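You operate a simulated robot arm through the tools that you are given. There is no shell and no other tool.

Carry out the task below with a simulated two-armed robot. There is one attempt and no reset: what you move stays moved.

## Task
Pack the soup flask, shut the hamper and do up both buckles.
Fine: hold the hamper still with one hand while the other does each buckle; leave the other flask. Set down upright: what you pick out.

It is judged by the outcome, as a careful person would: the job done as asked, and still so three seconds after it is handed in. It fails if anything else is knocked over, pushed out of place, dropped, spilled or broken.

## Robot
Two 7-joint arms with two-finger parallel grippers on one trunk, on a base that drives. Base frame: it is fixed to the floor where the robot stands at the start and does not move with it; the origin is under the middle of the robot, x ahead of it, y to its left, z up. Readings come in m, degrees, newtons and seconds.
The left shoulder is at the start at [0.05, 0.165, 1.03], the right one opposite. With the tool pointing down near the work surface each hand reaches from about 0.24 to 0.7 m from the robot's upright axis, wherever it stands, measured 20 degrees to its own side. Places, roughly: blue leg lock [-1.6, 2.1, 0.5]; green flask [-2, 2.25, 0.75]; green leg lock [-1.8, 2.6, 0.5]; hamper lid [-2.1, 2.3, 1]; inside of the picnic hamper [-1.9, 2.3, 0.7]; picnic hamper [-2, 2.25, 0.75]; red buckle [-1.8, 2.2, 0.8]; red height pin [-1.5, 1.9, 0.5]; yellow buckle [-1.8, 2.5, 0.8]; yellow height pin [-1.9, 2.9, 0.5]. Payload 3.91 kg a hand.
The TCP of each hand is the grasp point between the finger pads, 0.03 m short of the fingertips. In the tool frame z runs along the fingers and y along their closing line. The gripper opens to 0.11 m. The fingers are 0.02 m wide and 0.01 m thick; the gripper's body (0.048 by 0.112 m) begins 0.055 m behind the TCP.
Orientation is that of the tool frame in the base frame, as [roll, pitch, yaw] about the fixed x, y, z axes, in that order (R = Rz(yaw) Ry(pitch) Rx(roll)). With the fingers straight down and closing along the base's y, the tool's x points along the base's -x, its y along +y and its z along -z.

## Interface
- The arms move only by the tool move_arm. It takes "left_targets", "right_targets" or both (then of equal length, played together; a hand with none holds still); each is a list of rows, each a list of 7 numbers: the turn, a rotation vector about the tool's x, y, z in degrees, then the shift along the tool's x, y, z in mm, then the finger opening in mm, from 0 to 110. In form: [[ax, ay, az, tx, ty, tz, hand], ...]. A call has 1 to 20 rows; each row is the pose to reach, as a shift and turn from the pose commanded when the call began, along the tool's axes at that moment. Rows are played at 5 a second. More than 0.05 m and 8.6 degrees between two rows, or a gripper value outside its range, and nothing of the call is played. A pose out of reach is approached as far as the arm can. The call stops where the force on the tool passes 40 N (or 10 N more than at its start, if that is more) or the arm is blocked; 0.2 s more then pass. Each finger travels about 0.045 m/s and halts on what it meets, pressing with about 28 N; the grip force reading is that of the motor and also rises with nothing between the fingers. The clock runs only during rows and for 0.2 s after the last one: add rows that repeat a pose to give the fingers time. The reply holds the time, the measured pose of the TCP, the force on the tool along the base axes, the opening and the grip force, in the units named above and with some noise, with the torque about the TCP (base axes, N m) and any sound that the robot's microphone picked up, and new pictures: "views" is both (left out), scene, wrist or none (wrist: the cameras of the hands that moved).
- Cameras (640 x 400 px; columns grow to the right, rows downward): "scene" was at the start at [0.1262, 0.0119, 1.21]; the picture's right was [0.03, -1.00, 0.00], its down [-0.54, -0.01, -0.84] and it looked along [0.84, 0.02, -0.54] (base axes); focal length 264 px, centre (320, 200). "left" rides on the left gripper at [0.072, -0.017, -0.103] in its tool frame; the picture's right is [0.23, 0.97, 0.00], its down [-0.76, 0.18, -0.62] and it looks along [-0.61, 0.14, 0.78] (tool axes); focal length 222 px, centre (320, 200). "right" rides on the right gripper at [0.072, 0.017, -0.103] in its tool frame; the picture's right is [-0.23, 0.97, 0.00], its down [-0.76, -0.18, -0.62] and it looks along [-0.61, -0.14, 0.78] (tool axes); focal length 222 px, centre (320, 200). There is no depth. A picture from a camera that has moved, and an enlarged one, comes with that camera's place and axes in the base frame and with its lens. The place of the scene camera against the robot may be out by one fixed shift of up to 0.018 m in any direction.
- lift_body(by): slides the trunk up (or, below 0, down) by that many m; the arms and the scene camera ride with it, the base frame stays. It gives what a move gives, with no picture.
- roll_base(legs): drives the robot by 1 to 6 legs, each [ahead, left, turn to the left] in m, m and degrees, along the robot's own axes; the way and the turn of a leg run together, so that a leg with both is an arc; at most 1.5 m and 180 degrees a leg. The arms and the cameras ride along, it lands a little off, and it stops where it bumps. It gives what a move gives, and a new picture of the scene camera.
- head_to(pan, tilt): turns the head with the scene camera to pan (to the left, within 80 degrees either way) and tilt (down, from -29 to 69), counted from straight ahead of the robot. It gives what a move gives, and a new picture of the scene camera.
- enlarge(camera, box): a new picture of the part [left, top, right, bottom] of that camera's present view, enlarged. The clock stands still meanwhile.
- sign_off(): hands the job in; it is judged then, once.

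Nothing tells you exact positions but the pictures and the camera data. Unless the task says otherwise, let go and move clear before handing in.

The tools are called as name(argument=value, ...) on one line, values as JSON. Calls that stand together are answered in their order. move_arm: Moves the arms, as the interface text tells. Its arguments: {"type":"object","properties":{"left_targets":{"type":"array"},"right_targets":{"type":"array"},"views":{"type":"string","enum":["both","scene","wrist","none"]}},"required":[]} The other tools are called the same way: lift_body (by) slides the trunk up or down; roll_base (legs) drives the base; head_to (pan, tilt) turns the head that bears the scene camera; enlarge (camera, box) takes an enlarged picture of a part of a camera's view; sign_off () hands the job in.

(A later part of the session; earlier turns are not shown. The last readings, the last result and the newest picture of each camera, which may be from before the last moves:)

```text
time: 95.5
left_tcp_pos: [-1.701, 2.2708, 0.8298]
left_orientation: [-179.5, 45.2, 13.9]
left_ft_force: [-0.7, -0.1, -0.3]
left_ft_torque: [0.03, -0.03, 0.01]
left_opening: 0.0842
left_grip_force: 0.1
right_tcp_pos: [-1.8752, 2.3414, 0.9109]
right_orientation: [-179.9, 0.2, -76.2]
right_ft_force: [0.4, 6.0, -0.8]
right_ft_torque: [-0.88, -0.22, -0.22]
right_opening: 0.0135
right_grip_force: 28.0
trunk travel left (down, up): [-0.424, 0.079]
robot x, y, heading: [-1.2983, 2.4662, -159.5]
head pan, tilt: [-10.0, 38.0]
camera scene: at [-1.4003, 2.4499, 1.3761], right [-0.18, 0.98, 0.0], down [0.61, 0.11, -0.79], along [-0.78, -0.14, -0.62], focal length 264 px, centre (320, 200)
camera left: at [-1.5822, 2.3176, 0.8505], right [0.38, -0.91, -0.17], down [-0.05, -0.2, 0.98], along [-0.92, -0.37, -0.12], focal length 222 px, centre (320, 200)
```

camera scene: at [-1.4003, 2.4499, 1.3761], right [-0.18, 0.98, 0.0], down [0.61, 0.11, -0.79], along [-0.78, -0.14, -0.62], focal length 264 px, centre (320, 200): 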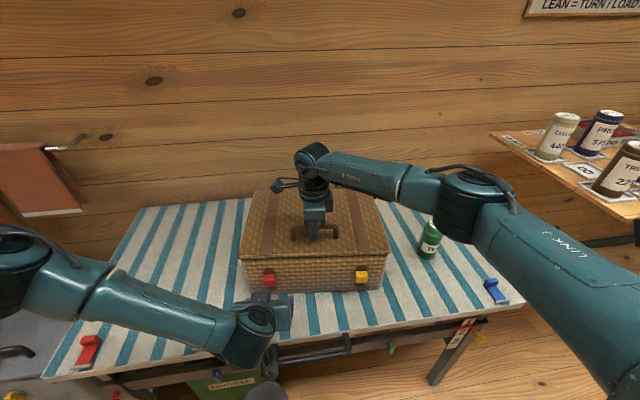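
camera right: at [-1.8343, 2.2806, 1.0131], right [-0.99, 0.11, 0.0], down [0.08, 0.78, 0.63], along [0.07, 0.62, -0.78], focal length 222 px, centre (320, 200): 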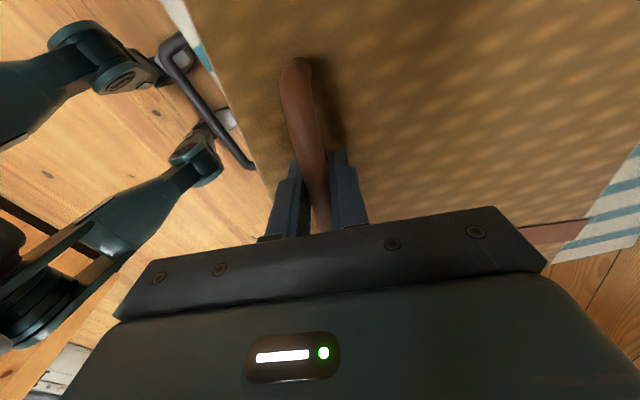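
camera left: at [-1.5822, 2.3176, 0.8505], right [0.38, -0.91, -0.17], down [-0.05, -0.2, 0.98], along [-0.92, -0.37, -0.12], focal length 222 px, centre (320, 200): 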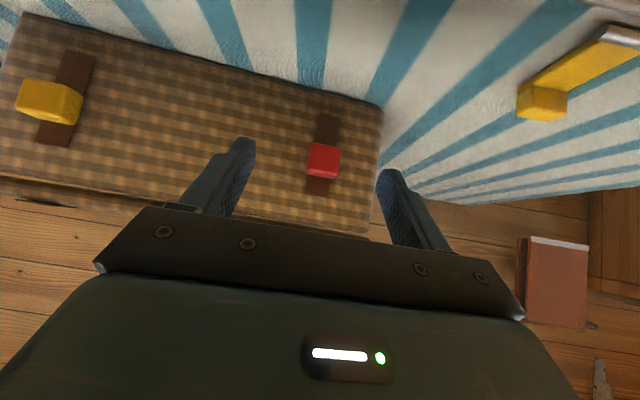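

I have a close view of both buckles: colored blocks on brown straps. The right hand's torque reading changed, so I'll check that nothing is touching and zoom in on the buckles.

enlarge(camera="left", box=[250, 80, 410, 220])

enlarge(camera="left", box=[0, 30, 130, 180])

enlarge(camera="scene", box=[180, 180, 420, 370])

move_arm(left_targets=[[0, 0, 0, 0, 0, 0, 84], [0, 0, 0, 0, 0, 0, 84]], views="none")

```text
2.86 times, centred on (330, 150) of left
camera zoom: at [-1.5822, 2.3176, 0.8505], right [0.38, -0.91, -0.17], down [-0.05, -0.2, 0.98], along [-0.92, -0.37, -0.12], focal length 635 px, centre (291, 343)
```

zoom: 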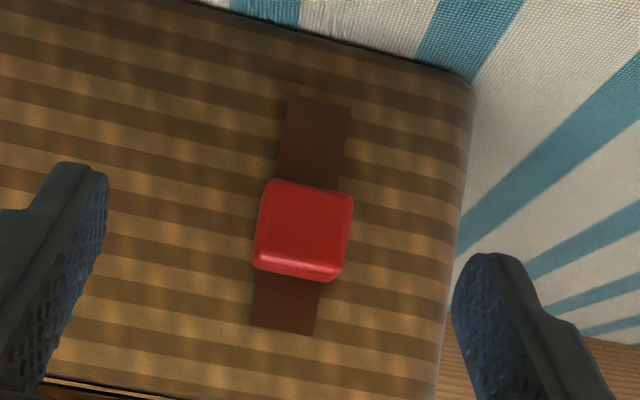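

```text
2.67 times, centred on (65, 105) of left
camera zoom: at [-1.5822, 2.3176, 0.8505], right [0.38, -0.91, -0.17], down [-0.05, -0.2, 0.98], along [-0.92, -0.37, -0.12], focal length 592 px, centre (1000, 453)
```

zoom: 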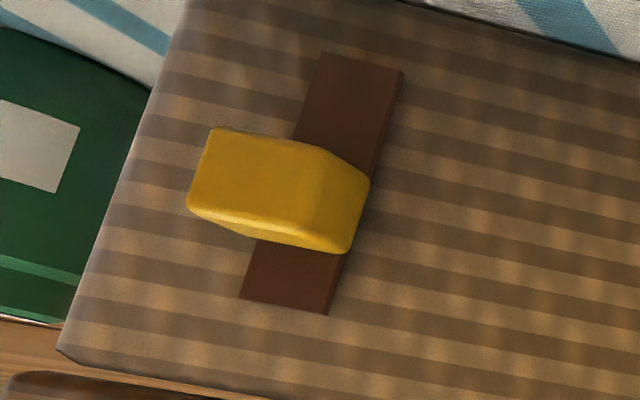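

```text
2.11 times, centred on (300, 275) of scene
camera zoom: at [-1.4003, 2.4499, 1.3761], right [-0.18, 0.98, 0.0], down [0.61, 0.11, -0.79], along [-0.78, -0.14, -0.62], focal length 556 px, centre (362, 42)
```

zoom: 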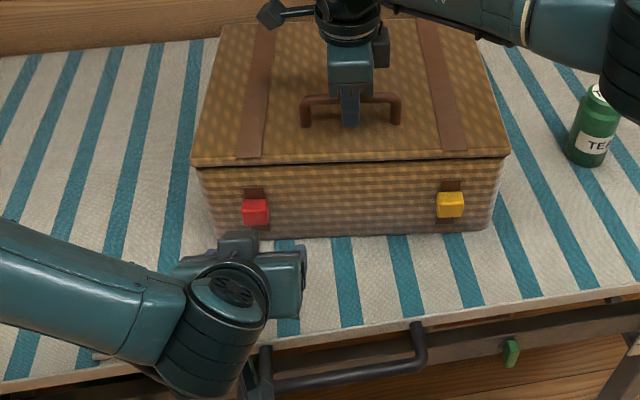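

```text
time: 96.1
left_tcp_pos: [-1.6977, 2.2714, 0.8278]
left_orientation: [-179.9, 45.0, 13.6]
left_ft_force: [1.0, 0.2, 0.6]
left_ft_torque: [0.02, -0.03, 0.02]
left_opening: 0.0841
left_grip_force: 0.0
right_tcp_pos: [-1.8766, 2.3393, 0.9094]
right_orientation: [-179.8, 0.2, -76.1]
right_ft_force: [0.9, 1.6, 0.6]
right_ft_torque: [0.34, 0.08, -0.43]
right_opening: 0.0135
right_grip_force: 27.6
trunk travel left (down, up): [-0.424, 0.079]
robot x, y, heading: [-1.2969, 2.4669, -159.6]
head pan, tilt: [-10.0, 38.0]
```

Hand readings are steady again. The buckle is a ~3.3 cm block sitting on a strap that runs a little above and further below it; I'll bring the open left fingers around the red block to feel how it moves.

move_arm(left_targets=[[0, 0, 0, -12.7, 3, 25, 70], [0, 0, 0, -25.4, 6, 50, 70], [0, 0, 0, -34, 8, 75, 70], [0, 0, 0, -38.1, 9.2, 91.5, 70], [0, 0, 0, -38.1, 9.2, 91.5, 70]])

enlarge(camera="left", box=[200, 80, 440, 240])

```text
time: 97.3
left_tcp_pos: [-1.7818, 2.2422, 0.7892]
left_orientation: [-179.7, 44.7, 13.3]
left_ft_force: [24.7, 3.5, 9.9]
left_ft_torque: [0.5, 0.02, -0.84]
left_opening: 0.0689
left_grip_force: 0.0
right_tcp_pos: [-1.8792, 2.3419, 0.9118]
right_orientation: [179.8, 0.3, -76.4]
right_ft_force: [-15.8, 2.0, -3.3]
right_ft_torque: [-0.35, 0.04, -0.6]
right_opening: 0.0141
right_grip_force: 28.6
trunk travel left (down, up): [-0.424, 0.079]
robot x, y, heading: [-1.3, 2.464, -159.5]
head pan, tilt: [-10.0, 38.0]
camera scene: at [-1.3997, 2.4505, 1.3764], right [-0.18, 0.98, 0.0], down [0.61, 0.11, -0.79], along [-0.78, -0.14, -0.61], focal length 264 px, centre (320, 200)
camera left: at [-1.6644, 2.288, 0.8116], right [0.38, -0.91, -0.16], down [-0.06, -0.2, 0.98], along [-0.92, -0.36, -0.13], focal length 222 px, centre (320, 200)
```

scene: 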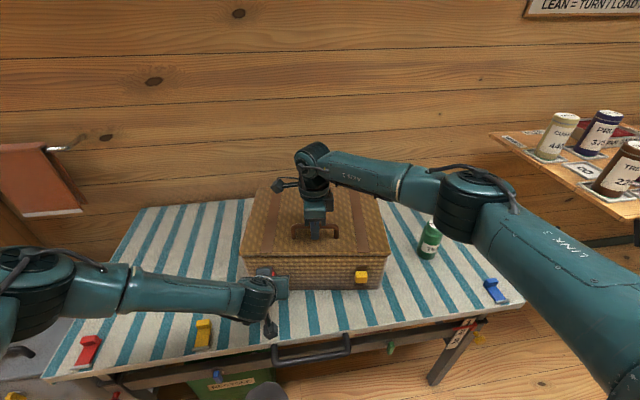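
left: 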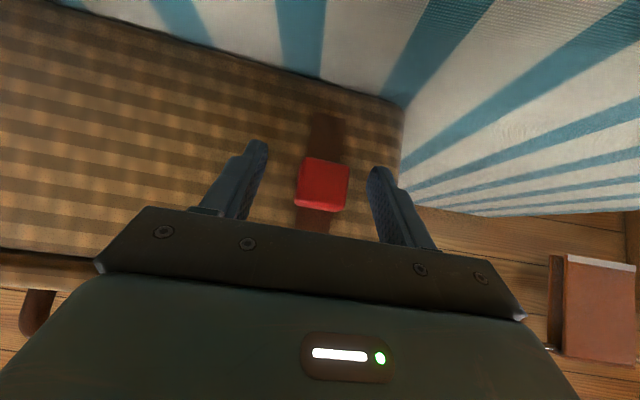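

```text
2.50 times, centred on (320, 160) of left
camera zoom: at [-1.6644, 2.288, 0.8116], right [0.38, -0.91, -0.16], down [-0.06, -0.2, 0.98], along [-0.92, -0.36, -0.13], focal length 555 px, centre (320, 300)
```

zoom: 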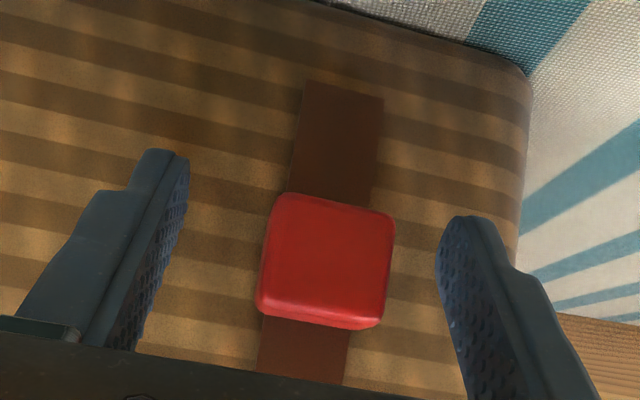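

The fingertips just touched the hamper front (25 N, held by the right hand). I back off 7 mm and recentre, then close on the block.

move_arm(left_targets=[[0, 0, 0, 5, 1, -5, 70], [0, 0, 0, 5, 2.5, -5, 50], [0, 0, 0, 5, 2.5, -5, 36], [0, 0, 0, 5, 2.5, -5, 26], [0, 0, 0, 5, 2.5, -5, 26], [0, 0, 0, 5, 2.5, -5, 26]], views="wrist")

```text
time: 98.7
left_tcp_pos: [-1.7758, 2.2374, 0.7913]
left_orientation: [-179.9, 44.9, 13.4]
left_ft_force: [5.5, -0.9, 2.9]
left_ft_torque: [0.16, -0.61, -0.36]
left_opening: 0.0324
left_grip_force: 27.9
right_tcp_pos: [-1.8756, 2.34, 0.9097]
right_orientation: [-179.9, 0.2, -76.2]
right_ft_force: [-7.2, -7.7, 0.6]
right_ft_torque: [-0.26, -0.05, -0.58]
right_opening: 0.0141
right_grip_force: 28.3
trunk travel left (down, up): [-0.424, 0.079]
robot x, y, heading: [-1.2973, 2.4652, -159.6]
head pan, tilt: [-10.0, 38.0]
camera left: at [-1.6586, 2.2845, 0.8128], right [0.38, -0.91, -0.16], down [-0.05, -0.2, 0.98], along [-0.92, -0.37, -0.12], focal length 222 px, centre (320, 200)
```

left: 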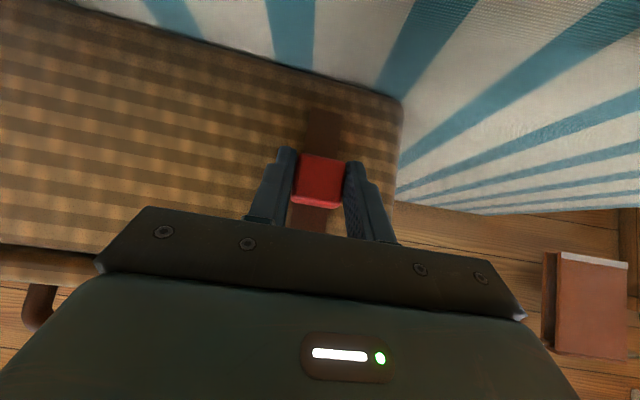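

I have the red block (32 mm) firmly but lightly. I try sliding it up a few millimetres and feel the response.

move_arm(left_targets=[[0, 0, 0, -1.4, 0, -1.4, 26], [0, 0, 0, -2.8, 0, -2.8, 26], [0, 0, 0, -4.2, 0, -4.2, 26]], views="wrist")

```text
time: 99.5
left_tcp_pos: [-1.7747, 2.2392, 0.7965]
left_orientation: [-179.8, 44.7, 13.4]
left_ft_force: [5.9, 5.1, 0.6]
left_ft_torque: [0.15, -0.85, -0.65]
left_opening: 0.0319
left_grip_force: 28.3
right_tcp_pos: [-1.8764, 2.3408, 0.9088]
right_orientation: [-179.9, 0.3, -76.3]
right_ft_force: [-3.4, -4.5, 4.0]
right_ft_torque: [0.36, -0.01, -0.62]
right_opening: 0.014
right_grip_force: 28.0
trunk travel left (down, up): [-0.424, 0.079]
robot x, y, heading: [-1.2981, 2.4641, -159.7]
head pan, tilt: [-10.0, 38.0]
camera left: at [-1.6578, 2.2856, 0.8178], right [0.38, -0.91, -0.16], down [-0.06, -0.2, 0.98], along [-0.92, -0.36, -0.13], focal length 222 px, centre (320, 200)
```

left: 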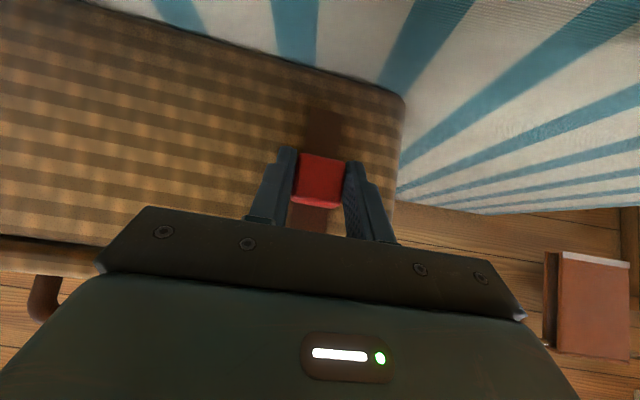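

The block seems to follow upward with only ~2–4 N. I zoom to confirm it slides along its strap.

enlarge(camera="left", box=[220, 80, 420, 240])

move_arm(left_targets=[[0, 0, 0, -1.4, 0, -1.4, 26], [0, 0, 0, -2.8, 0, -2.8, 26], [0, 0, 0, -4.2, 0, -4.2, 26]], views="none")

enlarge(camera="left", box=[220, 80, 420, 240])

```text
2.50 times, centred on (320, 160) of left
camera zoom: at [-1.6578, 2.2856, 0.8178], right [0.38, -0.91, -0.16], down [-0.06, -0.2, 0.98], along [-0.92, -0.36, -0.13], focal length 555 px, centre (320, 300)
```

zoom: 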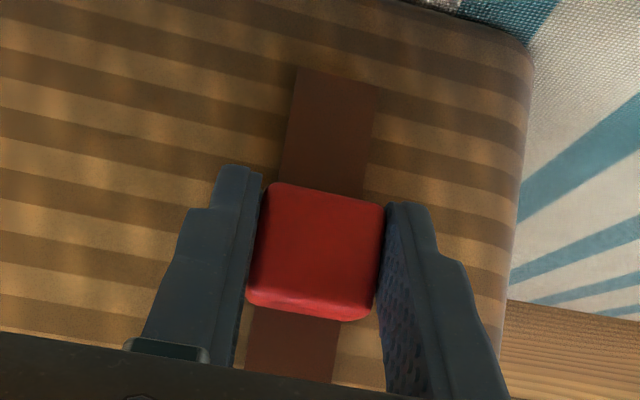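

```text
time: 100.3
left_tcp_pos: [-1.7767, 2.2389, 0.8028]
left_orientation: [-179.8, 44.8, 13.6]
left_ft_force: [10.0, 3.4, -0.5]
left_ft_torque: [0.1, -0.67, -0.64]
left_opening: 0.0325
left_grip_force: 28.1
right_tcp_pos: [-1.8776, 2.3388, 0.9095]
right_orientation: [180.0, 0.2, -76.3]
right_ft_force: [-12.2, -5.9, 2.3]
right_ft_torque: [-0.19, -0.07, -0.62]
right_opening: 0.0139
right_grip_force: 27.7
trunk travel left (down, up): [-0.424, 0.079]
robot x, y, heading: [-1.297, 2.4688, -159.5]
head pan, tilt: [-10.0, 38.0]
```

```text
2.50 times, centred on (320, 160) of left
camera zoom: at [-1.6592, 2.2845, 0.8249], right [0.38, -0.91, -0.16], down [-0.06, -0.2, 0.98], along [-0.92, -0.37, -0.13], focal length 555 px, centre (320, 300)
```

zoom: 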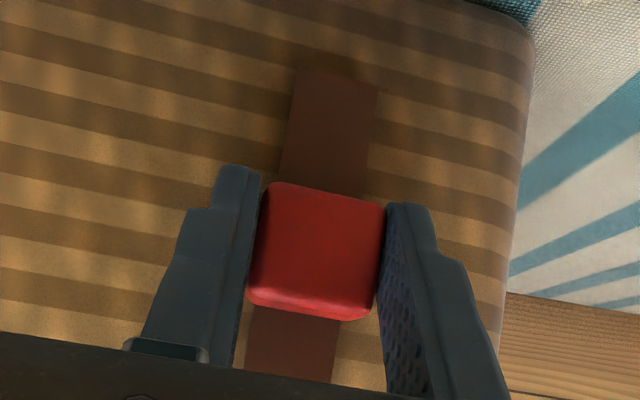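

The block and its strap slide up together as one piece relative to the hamper, with little force — so doing up means sliding up. I continue upward in small steps, listening for a click.

move_arm(left_targets=[[0, 0, 0, -1.4, 0, -2.8, 26], [0, 0, 0, -3.5, 0, -4.9, 26], [0, 0, 0, -5.6, 0, -7, 26], [0, 0, 0, -6.4, 0, -7.8, 26]], views="none")

enlarge(camera="left", box=[220, 80, 420, 240])

enlarge(camera="scene", box=[220, 180, 420, 320])

```text
time: 101.3
left_tcp_pos: [-1.7759, 2.2386, 0.8136]
left_orientation: [-179.9, 44.8, 13.5]
left_ft_force: [11.8, 2.4, 0.0]
left_ft_torque: [0.0, -0.15, -0.51]
left_opening: 0.0321
left_grip_force: 28.0
right_tcp_pos: [-1.8764, 2.3387, 0.9082]
right_orientation: [180.0, 0.1, -76.3]
right_ft_force: [-13.1, -6.9, 3.5]
right_ft_torque: [-0.04, -0.05, -0.55]
right_opening: 0.014
right_grip_force: 28.0
trunk travel left (down, up): [-0.424, 0.079]
robot x, y, heading: [-1.2951, 2.4644, -159.6]
head pan, tilt: [-10.0, 38.0]
```

```text
2.50 times, centred on (320, 160) of left
camera zoom: at [-1.6583, 2.2847, 0.8347], right [0.38, -0.91, -0.16], down [-0.06, -0.2, 0.98], along [-0.92, -0.37, -0.13], focal length 555 px, centre (320, 300)
```

zoom: 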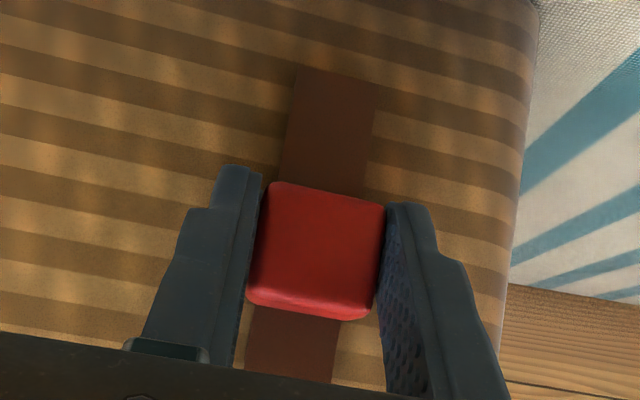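

```text
2.86 times, centred on (320, 250) of scene
camera zoom: at [-1.4013, 2.4488, 1.3762], right [-0.18, 0.98, 0.0], down [0.61, 0.11, -0.79], along [-0.77, -0.14, -0.62], focal length 754 px, centre (320, 57)
```

zoom: 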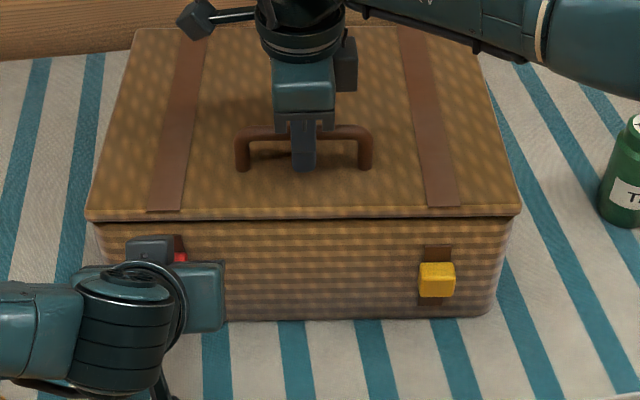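

Strap and block have risen 22 mm and the strap top is nearing the lid's edge; still smooth. I go on up, easing slightly outward to reduce the push.

move_arm(left_targets=[[0, 0, 0, -0.7, 0, -3.5, 26], [0, 0, 0, -2.8, 0, -5.6, 26], [0, 0, 0, -4.9, 0, -7.7, 26], [0, 0, 0, -5.6, 0, -8.5, 26]], views="none")

enlarge(camera="left", box=[220, 80, 420, 240])

enlarge(camera="scene", box=[220, 180, 420, 320])

```text
time: 102.3
left_tcp_pos: [-1.7731, 2.2391, 0.8228]
left_orientation: [-179.9, 44.8, 13.6]
left_ft_force: [3.3, 2.0, -5.4]
left_ft_torque: [0.08, -0.61, -0.47]
left_opening: 0.0321
left_grip_force: 28.2
right_tcp_pos: [-1.8768, 2.3402, 0.9092]
right_orientation: [-179.9, 0.1, -76.3]
right_ft_force: [-2.5, 0.4, 9.5]
right_ft_torque: [0.01, -0.01, -0.56]
right_opening: 0.0139
right_grip_force: 28.5
trunk travel left (down, up): [-0.424, 0.079]
robot x, y, heading: [-1.2947, 2.466, -159.8]
head pan, tilt: [-10.0, 38.0]
```

```text
2.50 times, centred on (320, 160) of left
camera zoom: at [-1.6571, 2.2859, 0.8446], right [0.38, -0.91, -0.16], down [-0.06, -0.2, 0.98], along [-0.92, -0.36, -0.13], focal length 555 px, centre (320, 300)
```

zoom: 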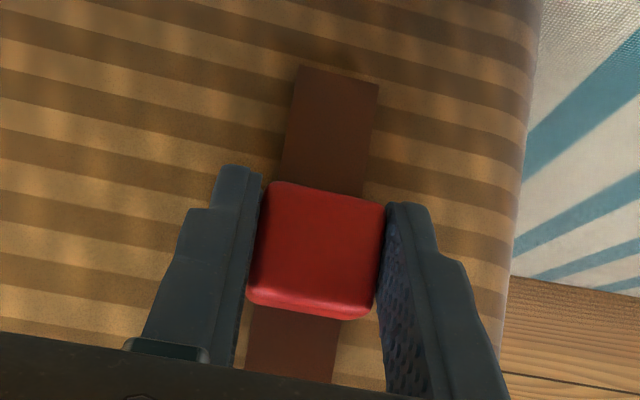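

```text
2.86 times, centred on (320, 250) of scene
camera zoom: at [-1.4012, 2.4494, 1.3762], right [-0.18, 0.98, 0.0], down [0.61, 0.11, -0.79], along [-0.78, -0.14, -0.62], focal length 754 px, centre (320, 57)
```

zoom: 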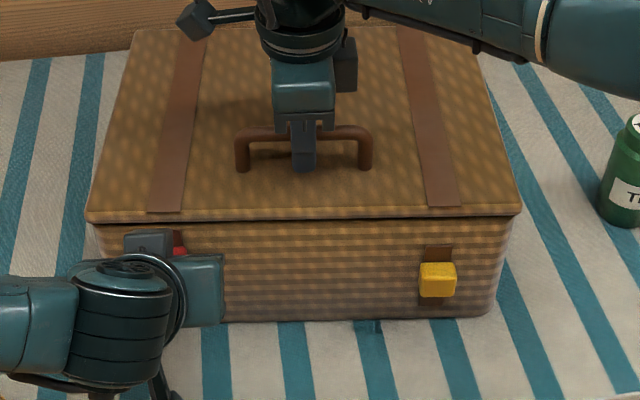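

Force has risen a little (5 N up on the block, 9 N on the holding hand). I zoom at the strap's top against the lid edge.

enlarge(camera="scene", box=[240, 225, 320, 285])

enlarge(camera="left", box=[0, 60, 640, 400])

```text
6.67 times, centred on (280, 255) of scene
camera zoom: at [-1.4012, 2.4494, 1.3762], right [-0.18, 0.98, 0.0], down [0.61, 0.11, -0.79], along [-0.78, -0.14, -0.62], focal length 1760 px, centre (587, -167)
```

zoom: 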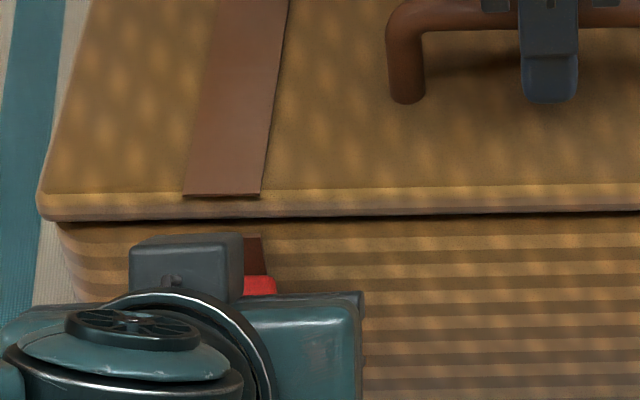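

```text
1.00 times, centred on (320, 230) of left (not enlarged: the box is as wide or as high as the picture)
camera zoom: at [-1.6571, 2.2859, 0.8446], right [0.38, -0.91, -0.16], down [-0.06, -0.2, 0.98], along [-0.92, -0.36, -0.13], focal length 222 px, centre (320, 170)
```

zoom: 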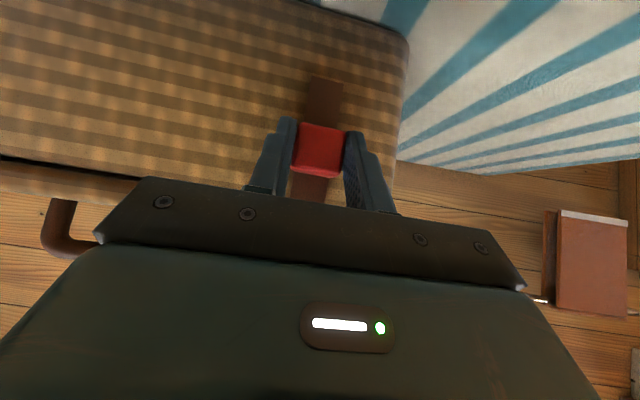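

There is still ~9 mm between strap top and lid edge, so nothing is jammed. I continue up in small steps.

move_arm(left_targets=[[0, 0, 0, -1.4, 0, -1.4, 26], [0, 0, 0, -2.8, 0, -2.8, 26], [0, 0, 0, -4.2, 0, -4.2, 26], [0, 0, 0, -5.7, 0, -5.7, 26], [0, 0, 0, -5.7, 0, -5.7, 26]], views="none")

enlarge(camera="left", box=[220, 80, 420, 240])

enlarge(camera="scene", box=[240, 225, 320, 285])

```text
time: 103.5
left_tcp_pos: [-1.7728, 2.2394, 0.8308]
left_orientation: [-179.9, 44.9, 13.5]
left_ft_force: [-0.1, 2.6, -8.9]
left_ft_torque: [0.18, -0.36, -0.56]
left_opening: 0.0317
left_grip_force: 28.2
right_tcp_pos: [-1.8762, 2.3395, 0.909]
right_orientation: [-179.9, 0.3, -76.3]
right_ft_force: [0.0, 0.8, 15.2]
right_ft_torque: [0.12, 0.01, -0.56]
right_opening: 0.0137
right_grip_force: 27.9
trunk travel left (down, up): [-0.424, 0.079]
robot x, y, heading: [-1.2931, 2.4672, -159.9]
head pan, tilt: [-10.0, 38.0]
```

```text
2.50 times, centred on (320, 160) of left
camera zoom: at [-1.6564, 2.2861, 0.8526], right [0.38, -0.91, -0.16], down [-0.06, -0.2, 0.98], along [-0.92, -0.37, -0.13], focal length 555 px, centre (320, 300)
```

zoom: 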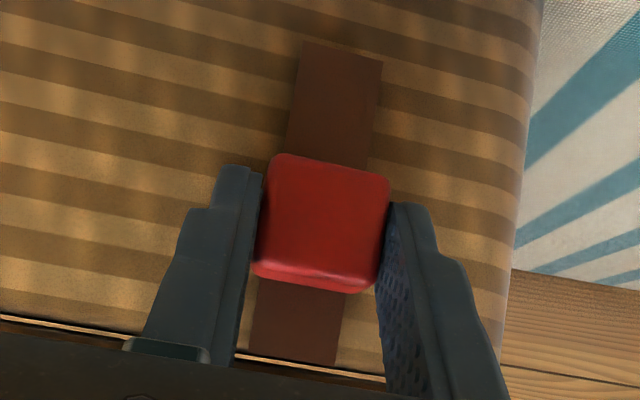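

```text
6.67 times, centred on (280, 255) of scene
camera zoom: at [-1.4008, 2.4495, 1.3763], right [-0.18, 0.98, 0.0], down [0.61, 0.11, -0.79], along [-0.78, -0.14, -0.62], focal length 1760 px, centre (587, -167)
```

zoom: 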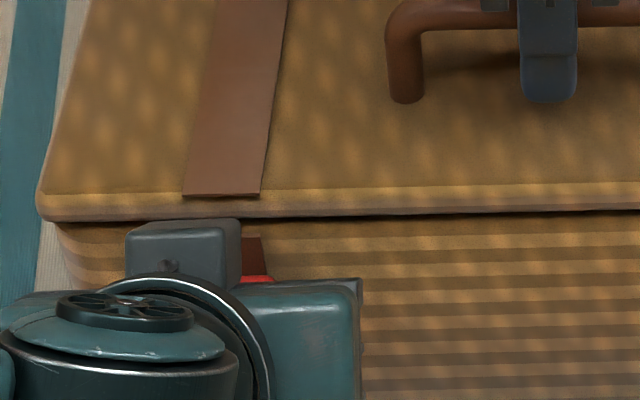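

The fingers slipped about 8 mm up along the block, so the block has come to rest after ~30 mm of travel, with no click heard. I release it and back off to see its state.

move_arm(left_targets=[[0, 0, 0, 0, 0, 0, 40], [0, 0, 0, 0, 0, 0, 56], [0, 0, 0, 0, 0, 0, 70], [0, 0, 0, 8, 0, -20, 70], [0, 0, 0, 30, 0, -50, 70], [0, 0, 0, 55, 0, -75, 70]])

enlarge(camera="left", box=[200, 60, 440, 240])

enlarge(camera="scene", box=[230, 210, 400, 320])

```text
time: 104.9
left_tcp_pos: [-1.6861, 2.2618, 0.845]
left_orientation: [-179.9, 44.9, 13.5]
left_ft_force: [0.4, -0.2, -0.5]
left_ft_torque: [-0.03, 0.05, -0.06]
left_opening: 0.0698
left_grip_force: 0.1
right_tcp_pos: [-1.8747, 2.3402, 0.9091]
right_orientation: [-179.9, 0.2, -76.4]
right_ft_force: [-1.2, 7.1, -1.2]
right_ft_torque: [0.38, 0.05, -0.52]
right_opening: 0.0142
right_grip_force: 28.0
trunk travel left (down, up): [-0.424, 0.079]
robot x, y, heading: [-1.2962, 2.4646, -159.4]
head pan, tilt: [-10.0, 38.0]
camera scene: at [-1.4008, 2.4504, 1.3762], right [-0.18, 0.98, 0.0], down [0.61, 0.11, -0.79], along [-0.78, -0.14, -0.62], focal length 264 px, centre (320, 200)
camera left: at [-1.5682, 2.3071, 0.8661], right [0.38, -0.91, -0.16], down [-0.05, -0.2, 0.98], along [-0.92, -0.37, -0.12], focal length 222 px, centre (320, 200)
```

scene: 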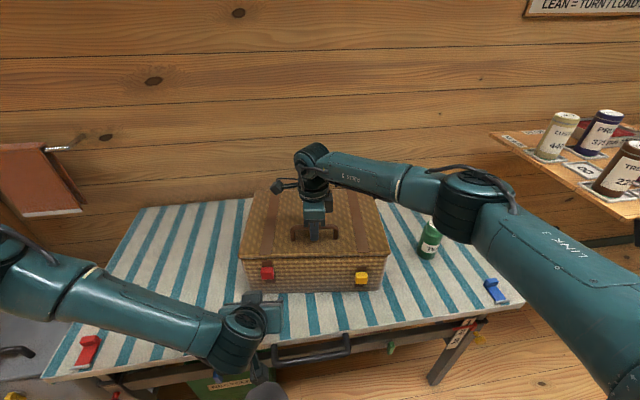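
left: 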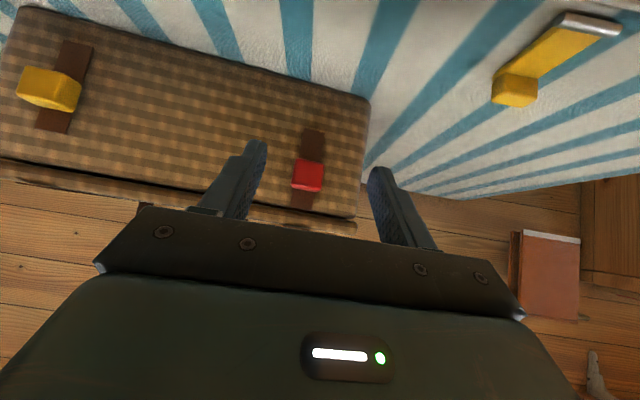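

```text
2.22 times, centred on (320, 150) of left
camera zoom: at [-1.5682, 2.3071, 0.8661], right [0.38, -0.91, -0.16], down [-0.05, -0.2, 0.98], along [-0.92, -0.37, -0.12], focal length 494 px, centre (320, 311)
```

zoom: 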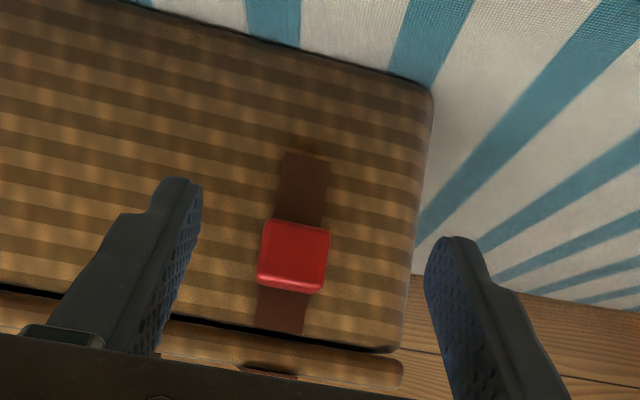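

```text
3.64 times, centred on (315, 265) of scene
camera zoom: at [-1.4008, 2.4504, 1.3762], right [-0.18, 0.98, 0.0], down [0.61, 0.11, -0.79], along [-0.78, -0.14, -0.62], focal length 960 px, centre (338, -36)
```

zoom: 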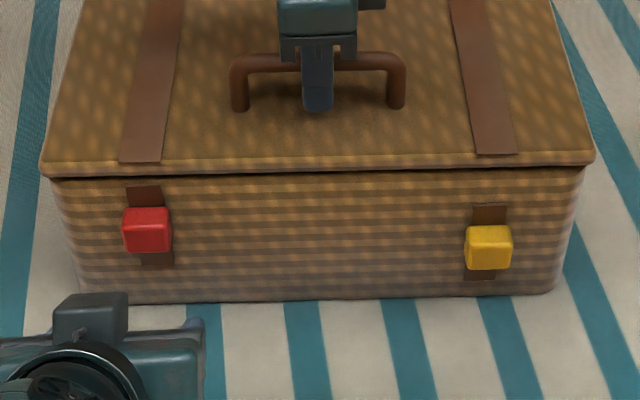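

The red strap has moved up about 25 mm and stays there; it now reaches just under the lid's edge. I want to see whether the lid is really fully down and how strap and lid meet, so I zoom on the seam.

enlarge(camera="left", box=[270, 150, 390, 225])

enlarge(camera="left", box=[0, 20, 140, 200])

enlarge(camera="scene", box=[235, 245, 295, 290])

```text
5.33 times, centred on (330, 188) of left
camera zoom: at [-1.5682, 2.3071, 0.8661], right [0.38, -0.91, -0.16], down [-0.05, -0.2, 0.98], along [-0.92, -0.37, -0.12], focal length 1185 px, centre (267, 267)
```

zoom: 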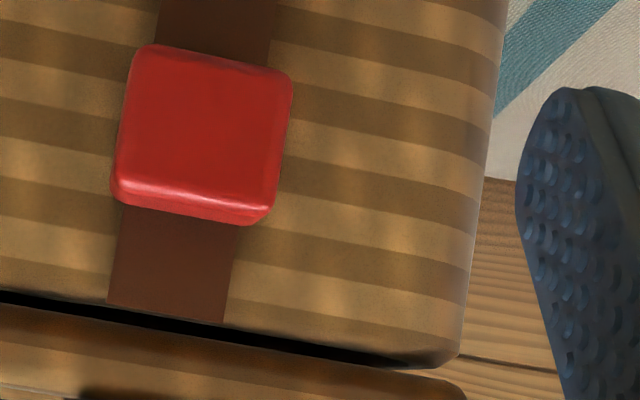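

```text
2.22 times, centred on (70, 110) of left
camera zoom: at [-1.5682, 2.3071, 0.8661], right [0.38, -0.91, -0.16], down [-0.05, -0.2, 0.98], along [-0.92, -0.37, -0.12], focal length 494 px, centre (876, 400)
```

zoom: 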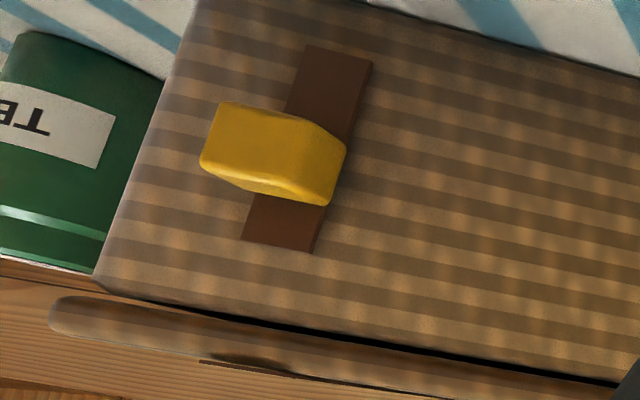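

```text
8.89 times, centred on (265, 268) of scene
camera zoom: at [-1.4008, 2.4504, 1.3762], right [-0.18, 0.98, 0.0], down [0.61, 0.11, -0.79], along [-0.78, -0.14, -0.62], focal length 2347 px, centre (809, -400)
```

zoom: 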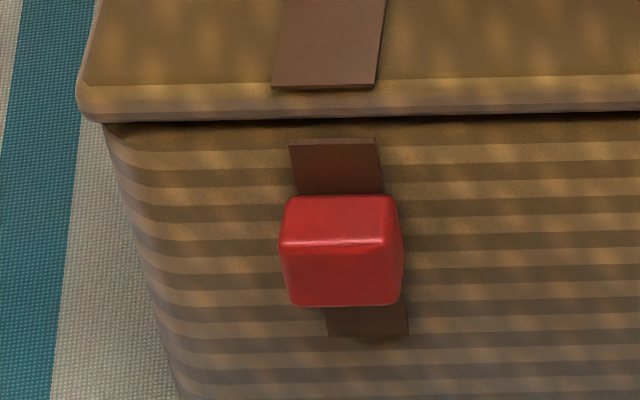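

The red strap's top now sits right at the seam. To learn whether that already latches the lid, I'll give the handle a very small upward tug (4 mm) and compare.

move_arm(right_targets=[[0, 0, 0, 0, 0, -2, 6], [0, 0, 0, 0, 0, -4, 6], [0, 0, 0, 0, 0, -4, 6]], views="none")

enlarge(camera="left", box=[200, 130, 390, 225])

```text
time: 105.7
left_tcp_pos: [-1.6867, 2.2599, 0.8434]
left_orientation: [180.0, 44.9, 13.5]
left_ft_force: [0.7, 0.4, 0.7]
left_ft_torque: [-0.02, 0.03, -0.01]
left_opening: 0.07
left_grip_force: 0.1
right_tcp_pos: [-1.8762, 2.34, 0.9113]
right_orientation: [-179.8, 0.3, -76.1]
right_ft_force: [-1.4, 1.4, -10.5]
right_ft_torque: [-0.03, -0.08, -0.47]
right_opening: 0.0137
right_grip_force: 27.9
trunk travel left (down, up): [-0.424, 0.079]
robot x, y, heading: [-1.2951, 2.4651, -159.9]
head pan, tilt: [-10.0, 38.0]
```

```text
3.37 times, centred on (295, 178) of left
camera zoom: at [-1.5689, 2.3065, 0.8655], right [0.38, -0.91, -0.16], down [-0.06, -0.2, 0.98], along [-0.92, -0.36, -0.13], focal length 748 px, centre (404, 276)
```

zoom: 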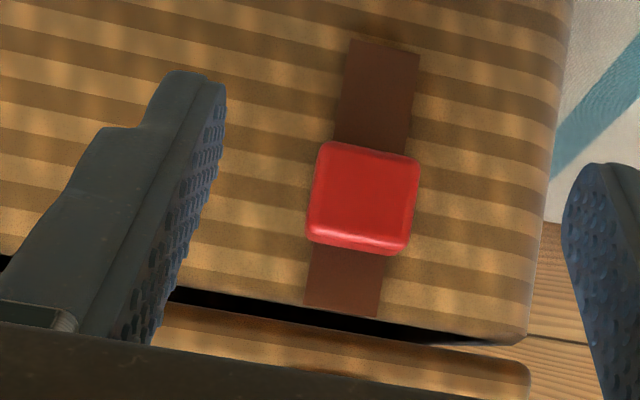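

The handle gave a couple of millimetres at 10 N, so the lid isn't latched yet (it has a stiff hinge). I press the lid back down firmly and look at the seam under load.

move_arm(right_targets=[[0, 0, 0, 0, 0, 3, 6], [0, 0, 0, 0, 0, 6, 6], [0, 0, 0, 0, 0, 7.5, 6], [0, 0, 0, 0, 0, 7.5, 6]], views="none")

enlarge(camera="left", box=[200, 130, 390, 225])

enlarge(camera="left", box=[0, 130, 140, 210])

```text
time: 106.7
left_tcp_pos: [-1.6838, 2.2601, 0.8454]
left_orientation: [-179.9, 45.1, 13.4]
left_ft_force: [-0.5, -0.9, 0.0]
left_ft_torque: [-0.01, -0.05, -0.02]
left_opening: 0.0699
left_grip_force: 0.1
right_tcp_pos: [-1.8758, 2.3415, 0.9086]
right_orientation: [179.8, 0.0, -76.3]
right_ft_force: [2.3, 4.7, 13.2]
right_ft_torque: [-0.1, -0.04, -0.58]
right_opening: 0.0135
right_grip_force: 28.2
trunk travel left (down, up): [-0.424, 0.079]
robot x, y, heading: [-1.2999, 2.4656, -159.9]
head pan, tilt: [-10.0, 38.0]
```

```text
3.37 times, centred on (295, 178) of left
camera zoom: at [-1.5674, 2.3071, 0.8667], right [0.38, -0.91, -0.16], down [-0.05, -0.2, 0.98], along [-0.92, -0.37, -0.12], focal length 748 px, centre (404, 276)
```

zoom: 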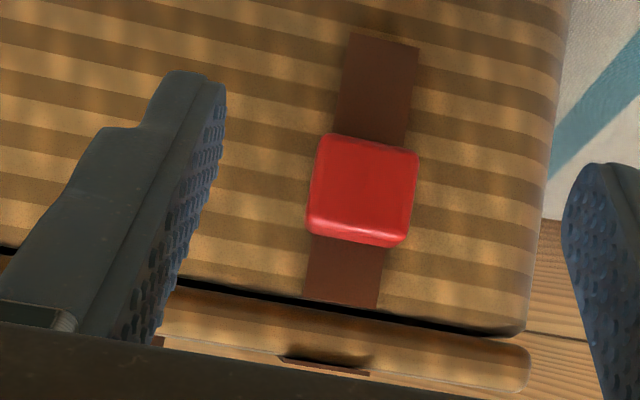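

```text
4.57 times, centred on (70, 170) of left
camera zoom: at [-1.5674, 2.3071, 0.8667], right [0.38, -0.91, -0.16], down [-0.05, -0.2, 0.98], along [-0.92, -0.37, -0.12], focal length 1015 px, centre (1463, 337)
```

zoom: 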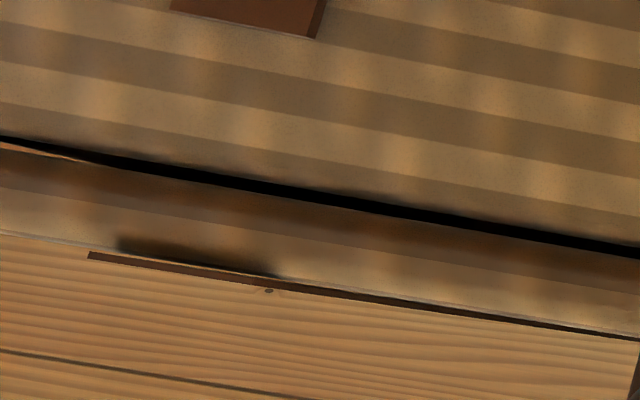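

Pressed with 13 N only a hairline seam remains, so the lid is fully down. The block needs a firmer upward push than finger friction gave, so I'll close the left fingers and bring them under the block, first dropping down in front of it with the hand nearly level.

move_arm(left_targets=[[0, -6, 0, 7, 0, 15, 50], [0, -12, 0, 14, 0, 30, 34], [0, -18, 0, 20, 0, 45, 18], [0, -24, 0, 27, 0.3, 60, 4], [0, -30, 0, 33.4, 0.5, 75.4, 2], [0, -30, 0, 33.4, 0.5, 75.4, 2]])

enlarge(camera="left", box=[200, 80, 440, 240])

```text
time: 108.1
left_tcp_pos: [-1.7381, 2.3441, 0.861]
left_orientation: [177.9, 73.0, 13.7]
left_ft_force: [0.0, -0.8, 0.6]
left_ft_torque: [-0.01, 0.0, -0.01]
left_opening: 0.0001
left_grip_force: 27.8
left hand out of reach, approached as far as the arm can: row 1, 2, 3, 4, 5, 6
right_tcp_pos: [-1.8751, 2.3401, 0.9082]
right_orientation: [179.8, 0.2, -76.3]
right_ft_force: [-4.0, 2.1, 21.1]
right_ft_torque: [-0.13, -0.01, -0.55]
right_opening: 0.0138
right_grip_force: 27.9
trunk travel left (down, up): [-0.424, 0.079]
robot x, y, heading: [-1.297, 2.4641, -159.6]
head pan, tilt: [-10.0, 38.0]
camera scene: at [-1.399, 2.4502, 1.3765], right [-0.18, 0.98, 0.0], down [0.6, 0.11, -0.79], along [-0.78, -0.14, -0.61], focal length 264 px, centre (320, 200)
camera left: at [-1.6267, 2.3925, 0.8213], right [0.33, -0.92, -0.21], down [0.4, -0.06, 0.91], along [-0.85, -0.38, 0.35], focal length 222 px, centre (320, 200)
```

scene: 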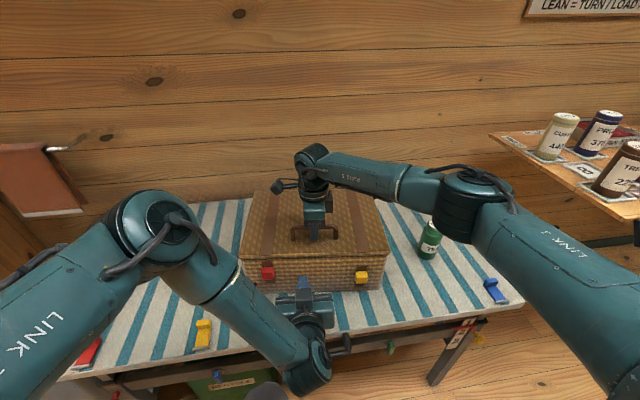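
left: 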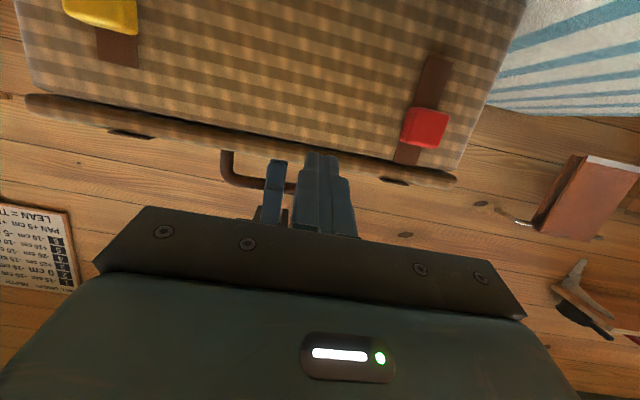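

```text
2.50 times, centred on (320, 160) of left
camera zoom: at [-1.6267, 2.3925, 0.8213], right [0.33, -0.92, -0.21], down [0.4, -0.06, 0.91], along [-0.85, -0.38, 0.35], focal length 555 px, centre (320, 300)
```

zoom: 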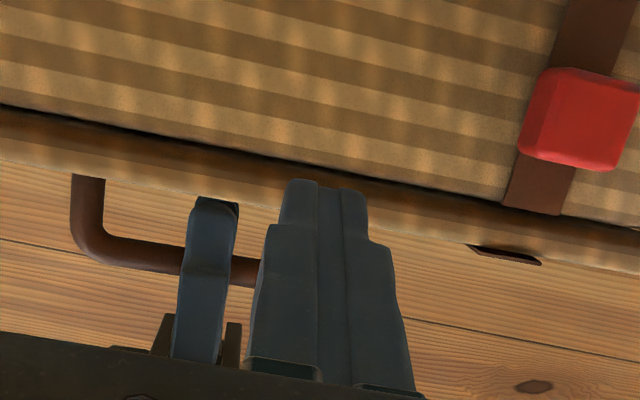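

The level-hand pose is out of reach at this trunk height, and the arm swung aside without touching anything. From this lower viewpoint I can see the red strap's top at the seam well, so I zoom in on it.

enlarge(camera="left", box=[370, 50, 480, 200])

enlarge(camera="left", box=[20, 0, 170, 150])

enlarge(camera="scene", box=[235, 245, 295, 290])

```text
2.67 times, centred on (425, 125) of left
camera zoom: at [-1.6267, 2.3925, 0.8213], right [0.33, -0.92, -0.21], down [0.4, -0.06, 0.91], along [-0.85, -0.38, 0.35], focal length 592 px, centre (40, 400)
```

zoom: 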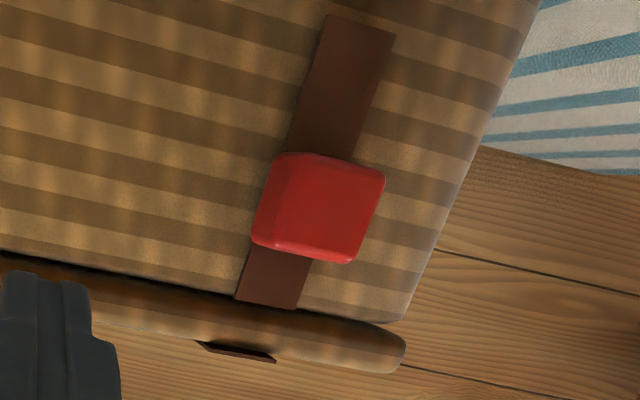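

```text
2.67 times, centred on (95, 75) of left
camera zoom: at [-1.6267, 2.3925, 0.8213], right [0.33, -0.92, -0.21], down [0.4, -0.06, 0.91], along [-0.85, -0.38, 0.35], focal length 592 px, centre (920, 533)
```

zoom: 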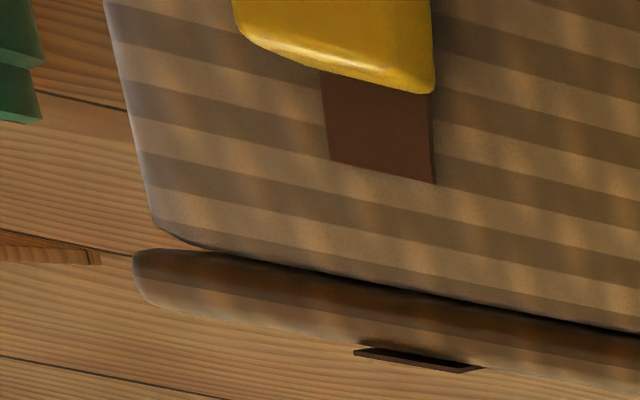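

```text
8.89 times, centred on (265, 268) of scene
camera zoom: at [-1.399, 2.4502, 1.3765], right [-0.18, 0.98, 0.0], down [0.6, 0.11, -0.79], along [-0.78, -0.14, -0.61], focal length 2347 px, centre (809, -400)
```

zoom: 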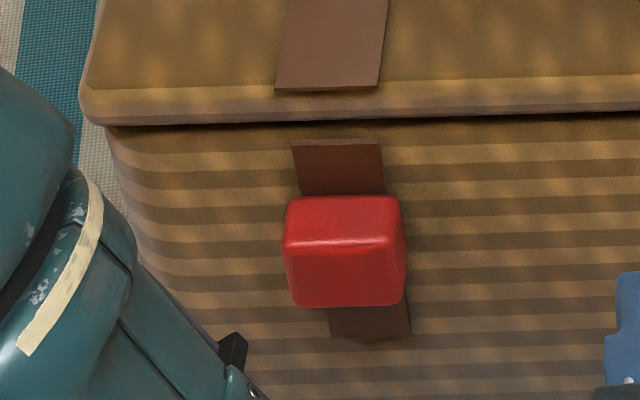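

From here the red strap's end meets the seam right under the lid, in line with the lid's strap, about 35 mm above where it began. I test the lid again with a slightly larger gentle lift to see whether it now catches.

move_arm(right_targets=[[0, 0, 0, 0, 0, -3.5, 6], [0, 0, 0, 0, 0, -6, 6], [0, 0, 0, 0, 0, -8.5, 6], [0, 0, 0, 0, 0, -10.5, 6], [0, 0, 0, 0, 0, -10.5, 6]], views="none")

enlarge(camera="left", box=[370, 50, 480, 200])

enlarge(camera="left", box=[20, 0, 170, 150])

```text
time: 109.3
left_tcp_pos: [-1.739, 2.3433, 0.8595]
left_orientation: [178.0, 72.7, 13.8]
left_ft_force: [0.4, 0.8, 0.0]
left_ft_torque: [0.01, -0.01, 0.01]
left_opening: 0.0001
left_grip_force: 27.6
right_tcp_pos: [-1.8783, 2.3417, 0.9145]
right_orientation: [-179.6, 0.3, -76.3]
right_ft_force: [-1.6, 0.8, -10.9]
right_ft_torque: [0.63, 0.01, -0.29]
right_opening: 0.0136
right_grip_force: 27.4
trunk travel left (down, up): [-0.424, 0.079]
robot x, y, heading: [-1.2957, 2.4662, -159.5]
head pan, tilt: [-10.0, 38.0]
```

```text
2.67 times, centred on (425, 125) of left
camera zoom: at [-1.6279, 2.392, 0.8202], right [0.33, -0.92, -0.21], down [0.4, -0.06, 0.91], along [-0.86, -0.38, 0.35], focal length 592 px, centre (40, 400)
```

zoom: 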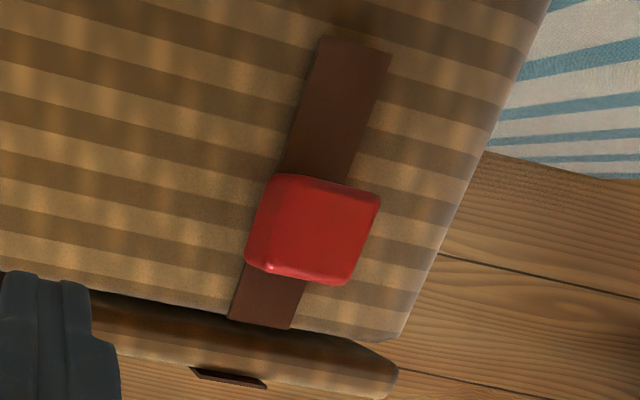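

```text
2.67 times, centred on (95, 75) of left
camera zoom: at [-1.6279, 2.392, 0.8202], right [0.33, -0.92, -0.21], down [0.4, -0.06, 0.91], along [-0.86, -0.38, 0.35], focal length 592 px, centre (920, 533)
```

zoom: 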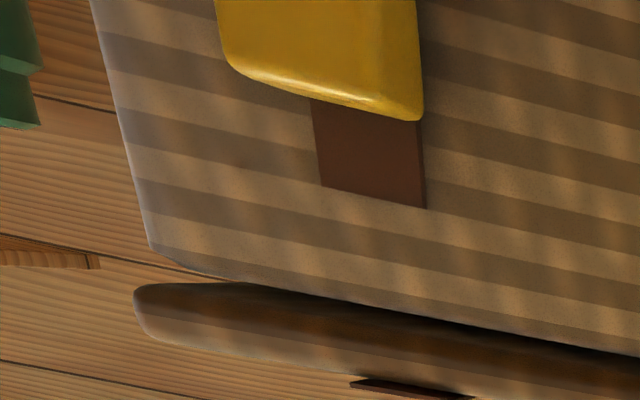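

Interesting: the whole hamper front rises a few millimetres with the handle instead of the lid opening — so the red side appears to hold the lid. I set it straight back down.

move_arm(right_targets=[[0, 0, 0, 0, 0, 3, 6], [0, 0, 0, 0, 0, 6, 6], [0, 0, 0, 0, 0, 8, 6], [0, 0, 0, 0, 0, 8, 6]], views="scene")

enlarge(camera="left", box=[370, 50, 480, 200])

enlarge(camera="left", box=[20, 0, 170, 150])

```text
time: 110.3
left_tcp_pos: [-1.7373, 2.3416, 0.861]
left_orientation: [178.0, 72.8, 13.6]
left_ft_force: [0.0, -0.7, 0.1]
left_ft_torque: [0.0, -0.01, 0.0]
left_opening: 0.0
left_grip_force: 28.2
right_tcp_pos: [-1.8759, 2.3399, 0.9096]
right_orientation: [179.9, 0.0, -76.2]
right_ft_force: [5.2, 0.9, 2.5]
right_ft_torque: [-0.27, 0.12, -0.26]
right_opening: 0.0134
right_grip_force: 27.7
trunk travel left (down, up): [-0.424, 0.079]
robot x, y, heading: [-1.2971, 2.4681, -159.6]
head pan, tilt: [-10.0, 38.0]
camera scene: at [-1.3997, 2.4498, 1.3765], right [-0.18, 0.98, 0.0], down [0.6, 0.11, -0.79], along [-0.78, -0.14, -0.61], focal length 264 px, centre (320, 200)
```

scene: 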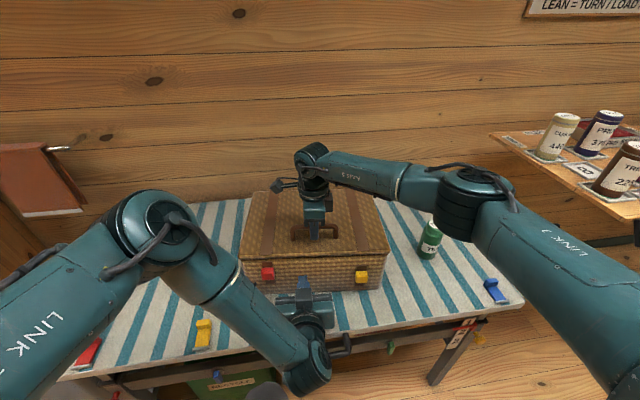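

```text
2.67 times, centred on (425, 125) of left
camera zoom: at [-1.6268, 2.3921, 0.8211], right [0.33, -0.92, -0.21], down [0.4, -0.06, 0.91], along [-0.85, -0.38, 0.35], focal length 592 px, centre (40, 400)
```

zoom: 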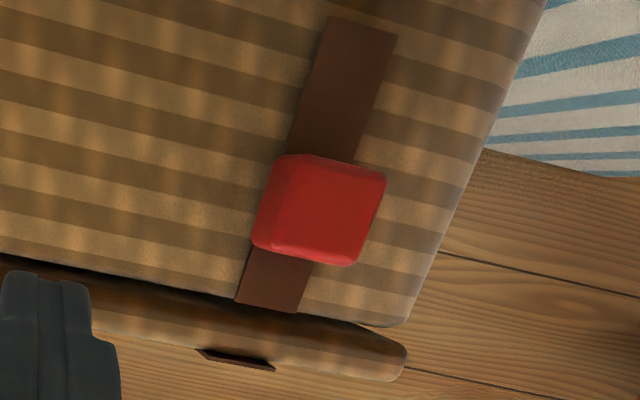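

```text
2.67 times, centred on (95, 75) of left
camera zoom: at [-1.6268, 2.3921, 0.8211], right [0.33, -0.92, -0.21], down [0.4, -0.06, 0.91], along [-0.85, -0.38, 0.35], focal length 592 px, centre (920, 533)
```

zoom: 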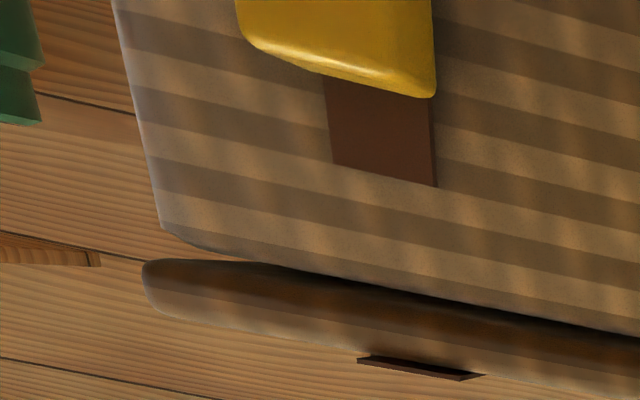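

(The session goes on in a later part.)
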